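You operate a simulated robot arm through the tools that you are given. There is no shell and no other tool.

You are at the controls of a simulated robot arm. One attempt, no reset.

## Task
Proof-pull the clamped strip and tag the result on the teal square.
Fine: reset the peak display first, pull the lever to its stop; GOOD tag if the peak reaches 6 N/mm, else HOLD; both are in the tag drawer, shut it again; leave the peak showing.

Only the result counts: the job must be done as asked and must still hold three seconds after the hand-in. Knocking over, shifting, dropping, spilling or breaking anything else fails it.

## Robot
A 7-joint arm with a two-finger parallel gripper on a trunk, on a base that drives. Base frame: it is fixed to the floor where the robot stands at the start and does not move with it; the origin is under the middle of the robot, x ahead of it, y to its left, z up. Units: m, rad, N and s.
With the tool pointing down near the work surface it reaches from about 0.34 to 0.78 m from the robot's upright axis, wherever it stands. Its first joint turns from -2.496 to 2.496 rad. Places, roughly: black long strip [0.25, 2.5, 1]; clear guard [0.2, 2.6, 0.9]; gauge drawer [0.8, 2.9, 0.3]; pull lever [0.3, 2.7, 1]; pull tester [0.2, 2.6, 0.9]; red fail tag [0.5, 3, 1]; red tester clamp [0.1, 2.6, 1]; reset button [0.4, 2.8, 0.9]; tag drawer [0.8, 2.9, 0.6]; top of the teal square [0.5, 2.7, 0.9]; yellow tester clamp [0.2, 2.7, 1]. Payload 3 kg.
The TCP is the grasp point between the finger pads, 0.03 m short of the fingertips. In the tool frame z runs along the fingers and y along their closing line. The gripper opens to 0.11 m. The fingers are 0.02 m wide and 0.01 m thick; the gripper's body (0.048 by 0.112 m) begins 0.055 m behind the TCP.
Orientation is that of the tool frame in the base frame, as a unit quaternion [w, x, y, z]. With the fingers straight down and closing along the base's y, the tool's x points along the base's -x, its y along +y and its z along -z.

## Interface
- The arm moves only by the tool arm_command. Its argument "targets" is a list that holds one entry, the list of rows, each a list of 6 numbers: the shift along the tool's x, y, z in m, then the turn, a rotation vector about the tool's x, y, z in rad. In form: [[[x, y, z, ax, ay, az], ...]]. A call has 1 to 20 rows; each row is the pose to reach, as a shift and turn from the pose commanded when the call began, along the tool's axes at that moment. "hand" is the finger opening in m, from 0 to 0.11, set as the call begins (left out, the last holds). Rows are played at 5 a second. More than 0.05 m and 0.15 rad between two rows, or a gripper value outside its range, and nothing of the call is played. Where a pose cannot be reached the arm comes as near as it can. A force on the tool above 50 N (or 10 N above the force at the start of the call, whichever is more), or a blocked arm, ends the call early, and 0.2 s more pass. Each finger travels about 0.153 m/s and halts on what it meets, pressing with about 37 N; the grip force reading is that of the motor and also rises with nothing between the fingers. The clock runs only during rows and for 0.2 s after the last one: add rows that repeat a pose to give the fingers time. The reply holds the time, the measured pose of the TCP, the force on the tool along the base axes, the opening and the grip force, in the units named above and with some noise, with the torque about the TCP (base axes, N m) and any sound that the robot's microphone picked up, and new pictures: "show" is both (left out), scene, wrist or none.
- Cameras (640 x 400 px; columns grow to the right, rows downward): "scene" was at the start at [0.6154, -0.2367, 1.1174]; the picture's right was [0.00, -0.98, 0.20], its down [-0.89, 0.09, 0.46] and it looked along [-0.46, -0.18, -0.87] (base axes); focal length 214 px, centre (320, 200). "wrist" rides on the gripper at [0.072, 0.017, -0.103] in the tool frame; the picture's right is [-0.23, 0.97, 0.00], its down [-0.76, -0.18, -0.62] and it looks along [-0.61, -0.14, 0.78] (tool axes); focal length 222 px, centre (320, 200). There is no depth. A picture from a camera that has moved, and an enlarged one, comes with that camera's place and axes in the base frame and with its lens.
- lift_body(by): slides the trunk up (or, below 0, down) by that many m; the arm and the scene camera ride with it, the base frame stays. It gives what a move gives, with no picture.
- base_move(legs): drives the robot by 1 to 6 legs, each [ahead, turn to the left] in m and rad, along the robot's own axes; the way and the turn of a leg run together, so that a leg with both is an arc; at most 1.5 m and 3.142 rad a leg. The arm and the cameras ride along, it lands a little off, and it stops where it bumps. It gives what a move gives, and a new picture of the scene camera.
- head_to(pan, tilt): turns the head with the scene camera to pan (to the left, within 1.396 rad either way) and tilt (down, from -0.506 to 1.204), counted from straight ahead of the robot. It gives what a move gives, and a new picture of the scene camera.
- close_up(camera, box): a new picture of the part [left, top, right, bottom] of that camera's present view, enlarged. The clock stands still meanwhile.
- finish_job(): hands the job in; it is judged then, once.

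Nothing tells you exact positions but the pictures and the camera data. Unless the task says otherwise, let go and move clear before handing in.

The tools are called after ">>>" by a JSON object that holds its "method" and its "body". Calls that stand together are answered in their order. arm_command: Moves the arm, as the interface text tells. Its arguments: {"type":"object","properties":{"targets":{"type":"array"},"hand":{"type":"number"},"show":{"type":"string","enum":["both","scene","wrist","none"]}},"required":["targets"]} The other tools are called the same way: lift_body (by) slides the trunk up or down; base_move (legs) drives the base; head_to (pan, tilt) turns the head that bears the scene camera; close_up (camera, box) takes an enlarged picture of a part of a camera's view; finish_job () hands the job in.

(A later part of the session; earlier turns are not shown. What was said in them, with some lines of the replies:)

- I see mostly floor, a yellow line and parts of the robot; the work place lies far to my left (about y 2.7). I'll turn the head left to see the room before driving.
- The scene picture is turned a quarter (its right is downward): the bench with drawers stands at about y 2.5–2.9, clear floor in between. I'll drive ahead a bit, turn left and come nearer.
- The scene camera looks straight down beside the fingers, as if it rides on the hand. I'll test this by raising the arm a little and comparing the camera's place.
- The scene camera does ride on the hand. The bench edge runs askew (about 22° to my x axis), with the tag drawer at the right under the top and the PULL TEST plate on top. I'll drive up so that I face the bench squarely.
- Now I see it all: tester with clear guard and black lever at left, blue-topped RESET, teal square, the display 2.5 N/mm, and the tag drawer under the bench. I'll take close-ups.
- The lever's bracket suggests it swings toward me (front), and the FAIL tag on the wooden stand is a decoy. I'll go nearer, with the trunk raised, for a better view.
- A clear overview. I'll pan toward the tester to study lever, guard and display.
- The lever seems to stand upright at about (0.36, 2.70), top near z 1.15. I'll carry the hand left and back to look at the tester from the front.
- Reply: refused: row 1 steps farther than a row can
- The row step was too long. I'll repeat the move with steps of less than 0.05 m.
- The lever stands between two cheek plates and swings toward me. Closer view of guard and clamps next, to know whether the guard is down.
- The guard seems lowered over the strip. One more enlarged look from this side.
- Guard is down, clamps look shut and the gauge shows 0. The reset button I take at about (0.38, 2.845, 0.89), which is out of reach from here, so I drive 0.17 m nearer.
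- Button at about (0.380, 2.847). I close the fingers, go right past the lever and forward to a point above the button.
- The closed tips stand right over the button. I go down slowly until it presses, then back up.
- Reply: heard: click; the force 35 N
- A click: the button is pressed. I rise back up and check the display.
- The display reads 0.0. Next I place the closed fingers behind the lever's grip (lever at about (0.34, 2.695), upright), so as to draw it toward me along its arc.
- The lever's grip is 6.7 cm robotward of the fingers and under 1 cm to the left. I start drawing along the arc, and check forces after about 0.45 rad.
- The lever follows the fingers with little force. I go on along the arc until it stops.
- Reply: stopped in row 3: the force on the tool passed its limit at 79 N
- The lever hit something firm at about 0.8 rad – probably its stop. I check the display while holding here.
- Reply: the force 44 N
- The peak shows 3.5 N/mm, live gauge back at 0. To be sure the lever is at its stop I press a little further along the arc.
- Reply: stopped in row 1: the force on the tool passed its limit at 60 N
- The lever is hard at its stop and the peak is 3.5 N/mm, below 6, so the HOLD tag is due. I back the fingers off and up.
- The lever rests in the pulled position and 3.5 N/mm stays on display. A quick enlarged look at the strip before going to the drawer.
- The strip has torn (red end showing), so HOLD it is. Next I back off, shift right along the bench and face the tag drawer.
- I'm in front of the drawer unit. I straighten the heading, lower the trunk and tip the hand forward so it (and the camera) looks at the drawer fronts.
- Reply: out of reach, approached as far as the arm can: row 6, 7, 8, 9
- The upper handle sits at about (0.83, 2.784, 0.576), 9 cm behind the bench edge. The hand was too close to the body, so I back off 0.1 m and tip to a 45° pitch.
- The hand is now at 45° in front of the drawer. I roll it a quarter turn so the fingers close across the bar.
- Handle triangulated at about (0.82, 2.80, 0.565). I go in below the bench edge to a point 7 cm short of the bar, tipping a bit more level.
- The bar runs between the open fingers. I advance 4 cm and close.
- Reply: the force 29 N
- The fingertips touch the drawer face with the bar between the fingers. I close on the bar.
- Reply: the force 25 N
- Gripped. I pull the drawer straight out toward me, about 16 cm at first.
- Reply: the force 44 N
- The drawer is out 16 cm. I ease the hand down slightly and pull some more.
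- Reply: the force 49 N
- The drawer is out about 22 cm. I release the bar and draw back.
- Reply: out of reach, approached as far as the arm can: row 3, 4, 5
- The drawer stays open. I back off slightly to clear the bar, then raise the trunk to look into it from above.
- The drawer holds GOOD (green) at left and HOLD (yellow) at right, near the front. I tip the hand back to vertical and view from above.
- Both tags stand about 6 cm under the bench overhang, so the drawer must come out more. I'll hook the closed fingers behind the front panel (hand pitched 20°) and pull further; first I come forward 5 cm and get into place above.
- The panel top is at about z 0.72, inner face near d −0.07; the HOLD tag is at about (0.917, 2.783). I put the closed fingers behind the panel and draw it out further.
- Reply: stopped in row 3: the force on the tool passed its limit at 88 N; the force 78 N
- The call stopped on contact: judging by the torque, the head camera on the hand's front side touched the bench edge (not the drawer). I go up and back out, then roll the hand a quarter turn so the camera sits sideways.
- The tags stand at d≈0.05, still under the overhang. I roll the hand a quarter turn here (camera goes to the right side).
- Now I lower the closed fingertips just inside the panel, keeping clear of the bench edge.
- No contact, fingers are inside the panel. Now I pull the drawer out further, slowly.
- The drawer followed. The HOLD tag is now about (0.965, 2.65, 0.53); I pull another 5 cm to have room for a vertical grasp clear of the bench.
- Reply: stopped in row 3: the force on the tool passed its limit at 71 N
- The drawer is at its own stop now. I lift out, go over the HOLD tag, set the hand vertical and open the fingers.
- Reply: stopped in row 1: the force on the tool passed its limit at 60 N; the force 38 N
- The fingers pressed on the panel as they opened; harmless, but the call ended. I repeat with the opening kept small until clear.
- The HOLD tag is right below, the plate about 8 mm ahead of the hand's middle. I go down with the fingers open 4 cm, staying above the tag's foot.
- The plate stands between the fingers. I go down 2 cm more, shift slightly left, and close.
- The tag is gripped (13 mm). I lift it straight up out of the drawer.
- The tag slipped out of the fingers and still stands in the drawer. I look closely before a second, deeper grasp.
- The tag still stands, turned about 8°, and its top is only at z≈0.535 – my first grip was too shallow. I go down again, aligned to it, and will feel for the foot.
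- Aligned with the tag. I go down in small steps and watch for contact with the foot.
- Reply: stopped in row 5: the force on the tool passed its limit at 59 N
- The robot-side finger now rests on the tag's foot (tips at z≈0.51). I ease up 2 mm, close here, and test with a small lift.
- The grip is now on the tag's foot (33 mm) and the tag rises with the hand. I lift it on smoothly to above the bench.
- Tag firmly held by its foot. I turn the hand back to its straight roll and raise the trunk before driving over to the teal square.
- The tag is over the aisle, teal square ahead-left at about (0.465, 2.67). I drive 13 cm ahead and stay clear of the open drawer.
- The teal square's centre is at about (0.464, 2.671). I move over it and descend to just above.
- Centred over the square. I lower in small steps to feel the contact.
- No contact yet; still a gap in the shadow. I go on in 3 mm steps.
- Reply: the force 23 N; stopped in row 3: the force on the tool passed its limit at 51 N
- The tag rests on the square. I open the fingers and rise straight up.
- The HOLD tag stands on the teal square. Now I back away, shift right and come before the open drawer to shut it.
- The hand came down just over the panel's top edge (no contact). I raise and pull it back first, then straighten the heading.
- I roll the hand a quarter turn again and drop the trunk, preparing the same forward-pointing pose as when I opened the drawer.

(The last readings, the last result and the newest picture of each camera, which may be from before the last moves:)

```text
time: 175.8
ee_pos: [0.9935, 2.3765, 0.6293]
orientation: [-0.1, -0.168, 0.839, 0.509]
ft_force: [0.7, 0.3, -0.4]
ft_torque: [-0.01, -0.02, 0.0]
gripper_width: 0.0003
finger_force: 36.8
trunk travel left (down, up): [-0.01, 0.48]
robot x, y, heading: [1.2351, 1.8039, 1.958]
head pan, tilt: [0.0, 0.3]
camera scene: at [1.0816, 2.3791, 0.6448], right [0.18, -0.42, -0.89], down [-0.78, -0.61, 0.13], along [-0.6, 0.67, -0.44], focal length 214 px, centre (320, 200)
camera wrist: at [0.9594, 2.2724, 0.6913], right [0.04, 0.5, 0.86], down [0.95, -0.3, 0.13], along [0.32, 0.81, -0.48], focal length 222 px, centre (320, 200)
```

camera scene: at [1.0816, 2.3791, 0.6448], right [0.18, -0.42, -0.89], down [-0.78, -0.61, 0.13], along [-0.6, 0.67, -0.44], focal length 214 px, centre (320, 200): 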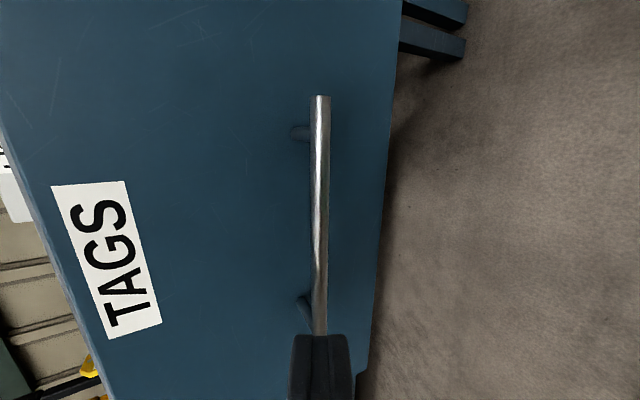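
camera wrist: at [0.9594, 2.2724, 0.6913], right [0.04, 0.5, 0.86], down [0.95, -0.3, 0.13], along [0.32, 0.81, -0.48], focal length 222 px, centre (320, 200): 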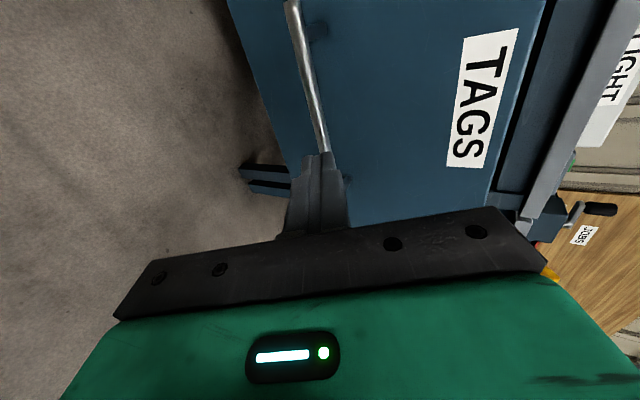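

The closed fingertips point at the panel just above the bar. I raise them 1 cm and push the drawer in by driving ahead.

>>> {"method": "arm_command", "body": {"targets": [[[0, 0.0106, -0.0055, 0, 0, 0], [0, 0.0106, -0.0055, 0, 0, 0]]], "hand": 0, "show": "none"}}

>>> {"method": "base_move", "body": {"legs": [[0.2, 0]]}}

```text
time: 176.4
ee_pos: [0.9952, 2.3762, 0.6415]
orientation: [-0.099, -0.168, 0.838, 0.509]
ft_force: [0.6, -0.4, -0.2]
ft_torque: [0.01, 0.02, -0.03]
gripper_width: 0.0001
finger_force: 36.6
trunk travel left (down, up): [-0.01, 0.48]
robot x, y, heading: [1.236, 1.8048, 1.953]
head pan, tilt: [0.0, 0.3]
```

```text
time: 177.9
ee_pos: [0.916, 2.5565, 0.6415]
orientation: [-0.1, -0.17, 0.838, 0.508]
ft_force: [0.1, -0.7, 0.5]
ft_torque: [-0.02, 0.0, 0.01]
gripper_width: 0.0002
finger_force: 36.9
trunk travel left (down, up): [-0.01, 0.48]
robot x, y, heading: [1.1585, 1.9862, 1.968]
head pan, tilt: [0.0, 0.3]
camera scene: at [1.0038, 2.5588, 0.6562], right [0.18, -0.43, -0.89], down [-0.78, -0.61, 0.13], along [-0.6, 0.67, -0.44], focal length 214 px, centre (320, 200)
```

scene: 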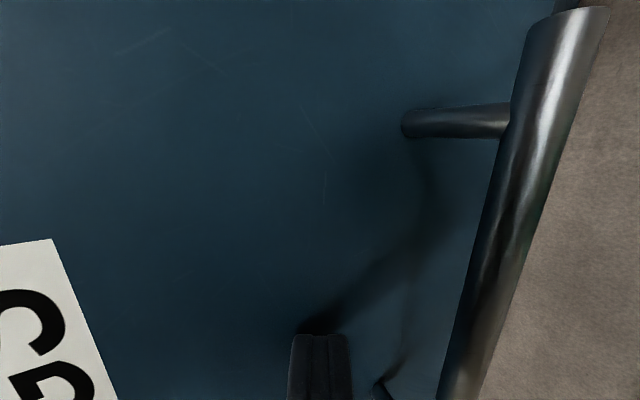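

It is sliding in. On by another 18 cm.

>>> {"method": "base_move", "body": {"legs": [[0.18, -0.014]]}}

```text
time: 179.4
ee_pos: [0.8563, 2.7225, 0.6414]
orientation: [-0.097, -0.164, 0.839, 0.509]
ft_force: [-0.2, 0.1, 1.0]
ft_torque: [-0.01, 0.02, -0.01]
gripper_width: 0.0
finger_force: 37.4
trunk travel left (down, up): [-0.01, 0.48]
robot x, y, heading: [1.0925, 2.1485, 1.954]
head pan, tilt: [0.0, 0.3]
camera scene: at [0.944, 2.7247, 0.6566], right [0.18, -0.43, -0.89], down [-0.79, -0.6, 0.13], along [-0.59, 0.67, -0.44], focal length 214 px, centre (320, 200)
```

scene: 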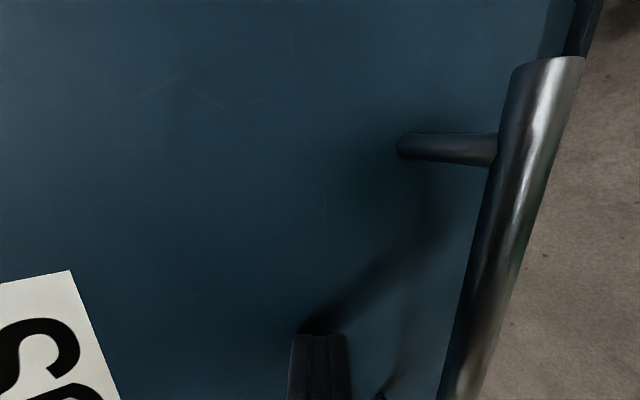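

Nearly shut; the last centimetres I push with the arm until it stops.

>>> {"method": "arm_command", "body": {"targets": [[[0, 0.0092, 0.0178, 0, 0, 0], [0, 0.0184, 0.0355, 0, 0, 0], [0, 0.0276, 0.0533, 0, 0, 0], [0, 0.0322, 0.0622, 0, 0, 0], [0, 0.0368, 0.071, 0, 0, 0], [0, 0.0414, 0.0799, 0, 0, 0], [0, 0.046, 0.0888, 0, 0, 0]]], "hand": 0, "show": "both"}}

```text
time: 180.5
ee_pos: [0.8305, 2.7862, 0.6407]
orientation: [-0.1, -0.162, 0.842, 0.505]
ft_force: [20.7, -32.5, 19.5]
ft_torque: [0.36, 0.11, -0.16]
gripper_width: 0.0
finger_force: 36.8
trunk travel left (down, up): [-0.01, 0.48]
robot x, y, heading: [1.0909, 2.1509, 1.952]
head pan, tilt: [0.0, 0.3]
stopped in row 5: the force on the tool passed its limit at 71 N (the readings are from after the stop); the commanded pose is now the measured one
camera scene: at [0.9186, 2.7887, 0.6562], right [0.17, -0.44, -0.88], down [-0.79, -0.6, 0.14], along [-0.59, 0.67, -0.45], focal length 214 px, centre (320, 200)
camera wrist: at [0.7954, 2.6837, 0.7041], right [0.04, 0.51, 0.86], down [0.94, -0.3, 0.13], along [0.33, 0.81, -0.49], focal length 222 px, centre (320, 200)
```

scene: 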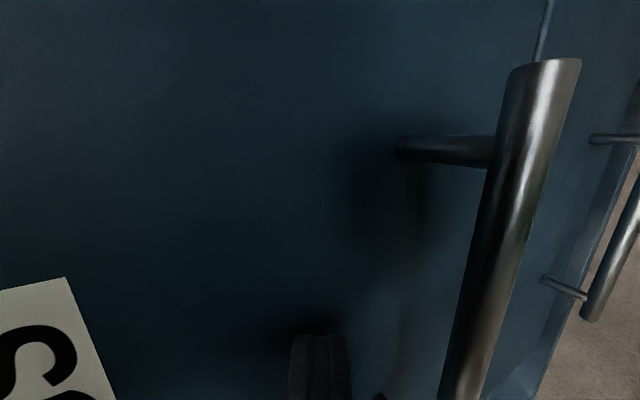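
wrist: 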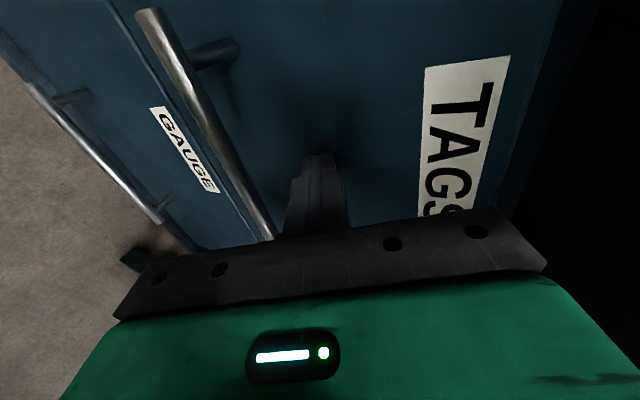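

The panel stopped flush with the gauge drawer below. I back straight out and check.

>>> {"method": "base_move", "body": {"legs": [[-0.4, 0]]}}

>>> {"method": "close_up", "body": {"camera": "wrist", "box": [200, 0, 520, 200]}}

```text
time: 183.0
ee_pos: [0.9735, 2.4192, 0.6384]
orientation: [-0.101, -0.165, 0.841, 0.504]
ft_force: [0.1, 0.6, -1.1]
ft_torque: [0.02, -0.04, 0.01]
gripper_width: 0.0
finger_force: 36.8
trunk travel left (down, up): [-0.01, 0.48]
robot x, y, heading: [1.2422, 1.7823, 1.956]
head pan, tilt: [0.0, 0.3]
camera scene: at [1.0617, 2.4218, 0.6543], right [0.18, -0.44, -0.88], down [-0.78, -0.6, 0.14], along [-0.59, 0.67, -0.45], focal length 214 px, centre (320, 200)
```

scene: 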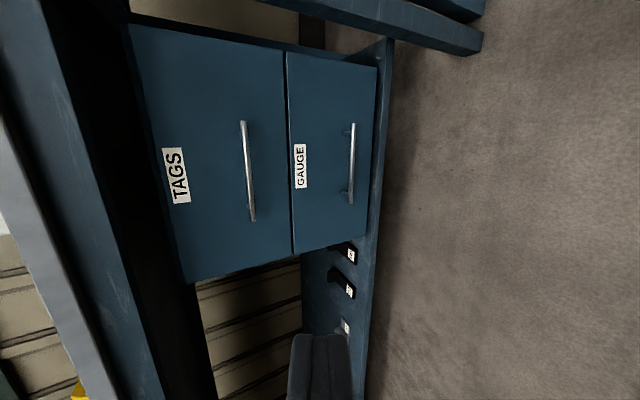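

```text
2.00 times, centred on (360, 100) of wrist
camera zoom: at [0.9391, 2.316, 0.7021], right [0.04, 0.51, 0.86], down [0.95, -0.3, 0.14], along [0.32, 0.81, -0.49], focal length 444 px, centre (240, 400)
```

zoom: 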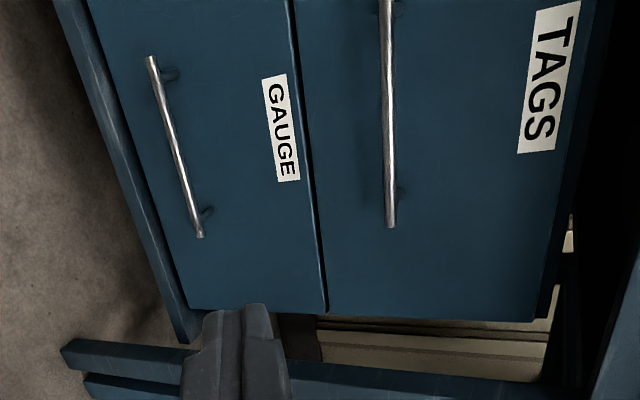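

The tag drawer is shut flush. I raise the trunk for a last look at the tag and the display.

>>> {"method": "lift_body", "body": {"by": 0.45}}

>>> {"method": "head_to", "body": {"pan": 0.0, "tilt": 0.35}}

```text
refused: 0.45 is not a number from -0.4 to 0.4
```

```text
time: 183.7
ee_pos: [0.9744, 2.4208, 0.6399]
orientation: [-0.1, -0.165, 0.842, 0.504]
ft_force: [-0.6, -0.5, 0.6]
ft_torque: [0.01, -0.02, 0.0]
gripper_width: 0.0002
finger_force: 36.9
trunk travel left (down, up): [-0.01, 0.48]
robot x, y, heading: [1.2404, 1.7815, 1.958]
head pan, tilt: [0.0, 0.351]
camera scene: at [1.0574, 2.4198, 0.6548], right [0.18, -0.44, -0.88], down [-0.75, -0.64, 0.16], along [-0.63, 0.64, -0.44], focal length 214 px, centre (320, 200)
```

scene: 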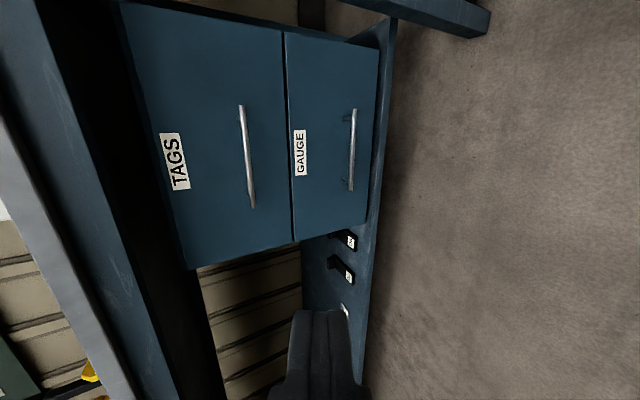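

The lift was too big for one step; I raise by 0.4 m.

>>> {"method": "lift_body", "body": {"by": 0.4}}

>>> {"method": "head_to", "body": {"pan": 0.2, "tilt": 0.5}}

```text
time: 187.5
ee_pos: [0.9734, 2.4192, 1.039]
orientation: [-0.1, -0.166, 0.842, 0.504]
ft_force: [-0.1, -0.3, 0.6]
ft_torque: [0.02, -0.06, -0.02]
gripper_width: 0.0002
finger_force: 36.4
trunk travel left (down, up): [-0.41, 0.08]
robot x, y, heading: [1.2418, 1.7822, 1.961]
head pan, tilt: [0.0, 0.351]
```

```text
time: 188.2
ee_pos: [0.9747, 2.4197, 1.0388]
orientation: [-0.1, -0.165, 0.842, 0.504]
ft_force: [-1.0, -1.3, -0.7]
ft_torque: [0.0, -0.06, 0.0]
gripper_width: 0.0003
finger_force: 37.0
trunk travel left (down, up): [-0.41, 0.08]
robot x, y, heading: [1.2422, 1.7813, 1.955]
head pan, tilt: [0.201, 0.499]
camera scene: at [1.0428, 2.4195, 1.0727], right [0.11, -0.27, -0.96], down [-0.64, -0.76, 0.14], along [-0.76, 0.6, -0.25], focal length 214 px, centre (320, 200)
```

scene: 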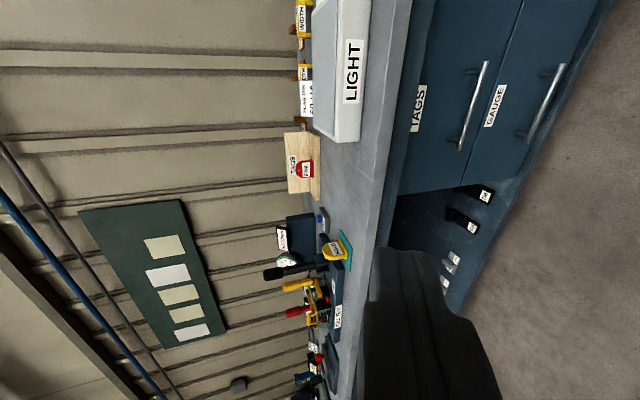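

>>> {"method": "close_up", "body": {"camera": "scene", "box": [260, 200, 360, 300]}}

>>> {"method": "close_up", "body": {"camera": "scene", "box": [270, 0, 560, 200]}}

```text
4.00 times, centred on (310, 250) of scene
camera zoom: at [1.0428, 2.4195, 1.0727], right [0.11, -0.27, -0.96], down [-0.64, -0.76, 0.14], along [-0.76, 0.6, -0.25], focal length 858 px, centre (360, 0)
```

zoom: 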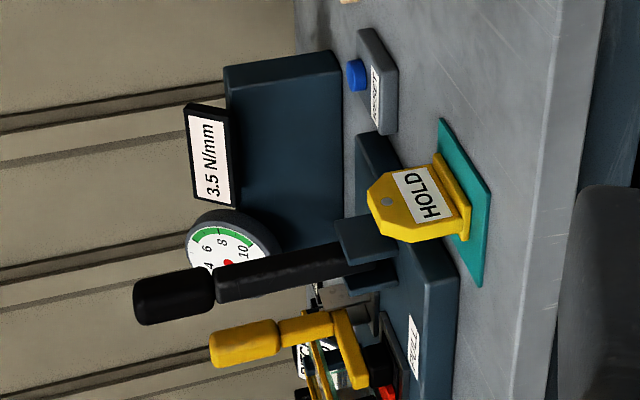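

```text
2.00 times, centred on (415, 100) of scene
camera zoom: at [1.0428, 2.4195, 1.0727], right [0.11, -0.27, -0.96], down [-0.64, -0.76, 0.14], along [-0.76, 0.6, -0.25], focal length 429 px, centre (130, 400)
```

zoom: 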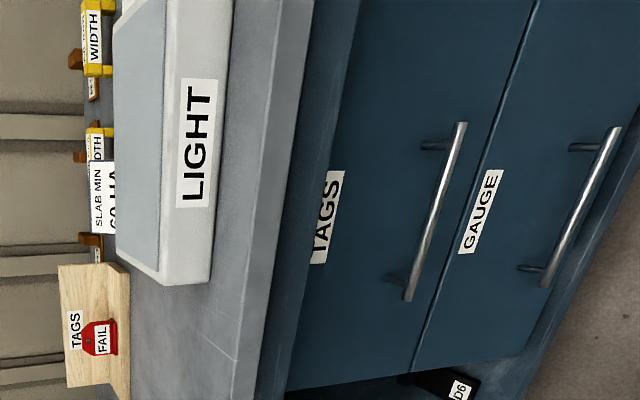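

The HOLD tag stands upright on the teal square, the display still shows 3.5 N/mm, the drawer is shut and nothing else looks disturbed. The hand is empty and clear, so I hand in.

>>> {"method": "finish_job", "body": {}}

```text
The job is handed in.
```

The strip failed its proof pull: the peak was 3.5 N/mm, under the 6 N/mm limit. The HOLD tag is now standing on the teal square.

- **Pull:** I reset the peak display to 0.0 and pulled the lever until it hit its stop. The strip tore, and the lever has since sprung back upright. The display still shows 3.5 N/mm.
- **Tag:** The HOLD tag slipped out of the fingers on the first grasp, and I lifted it on the second. The GOOD tag stayed in the drawer, and I left the red FAIL tag on the bench stand alone.
- **Drawer:** The tag drawer is shut flush with the gauge drawer below it. I didn't look inside again after closing it, but the GOOD tag was still there in my last view from above.
- **Contact:** While I was working at the drawer, the hand was stopped by contact at about 88 N, most likely its camera against the bench edge. I backed off straight away, and nothing looked moved in the last pictures.

The hand is empty and clear of the bench.
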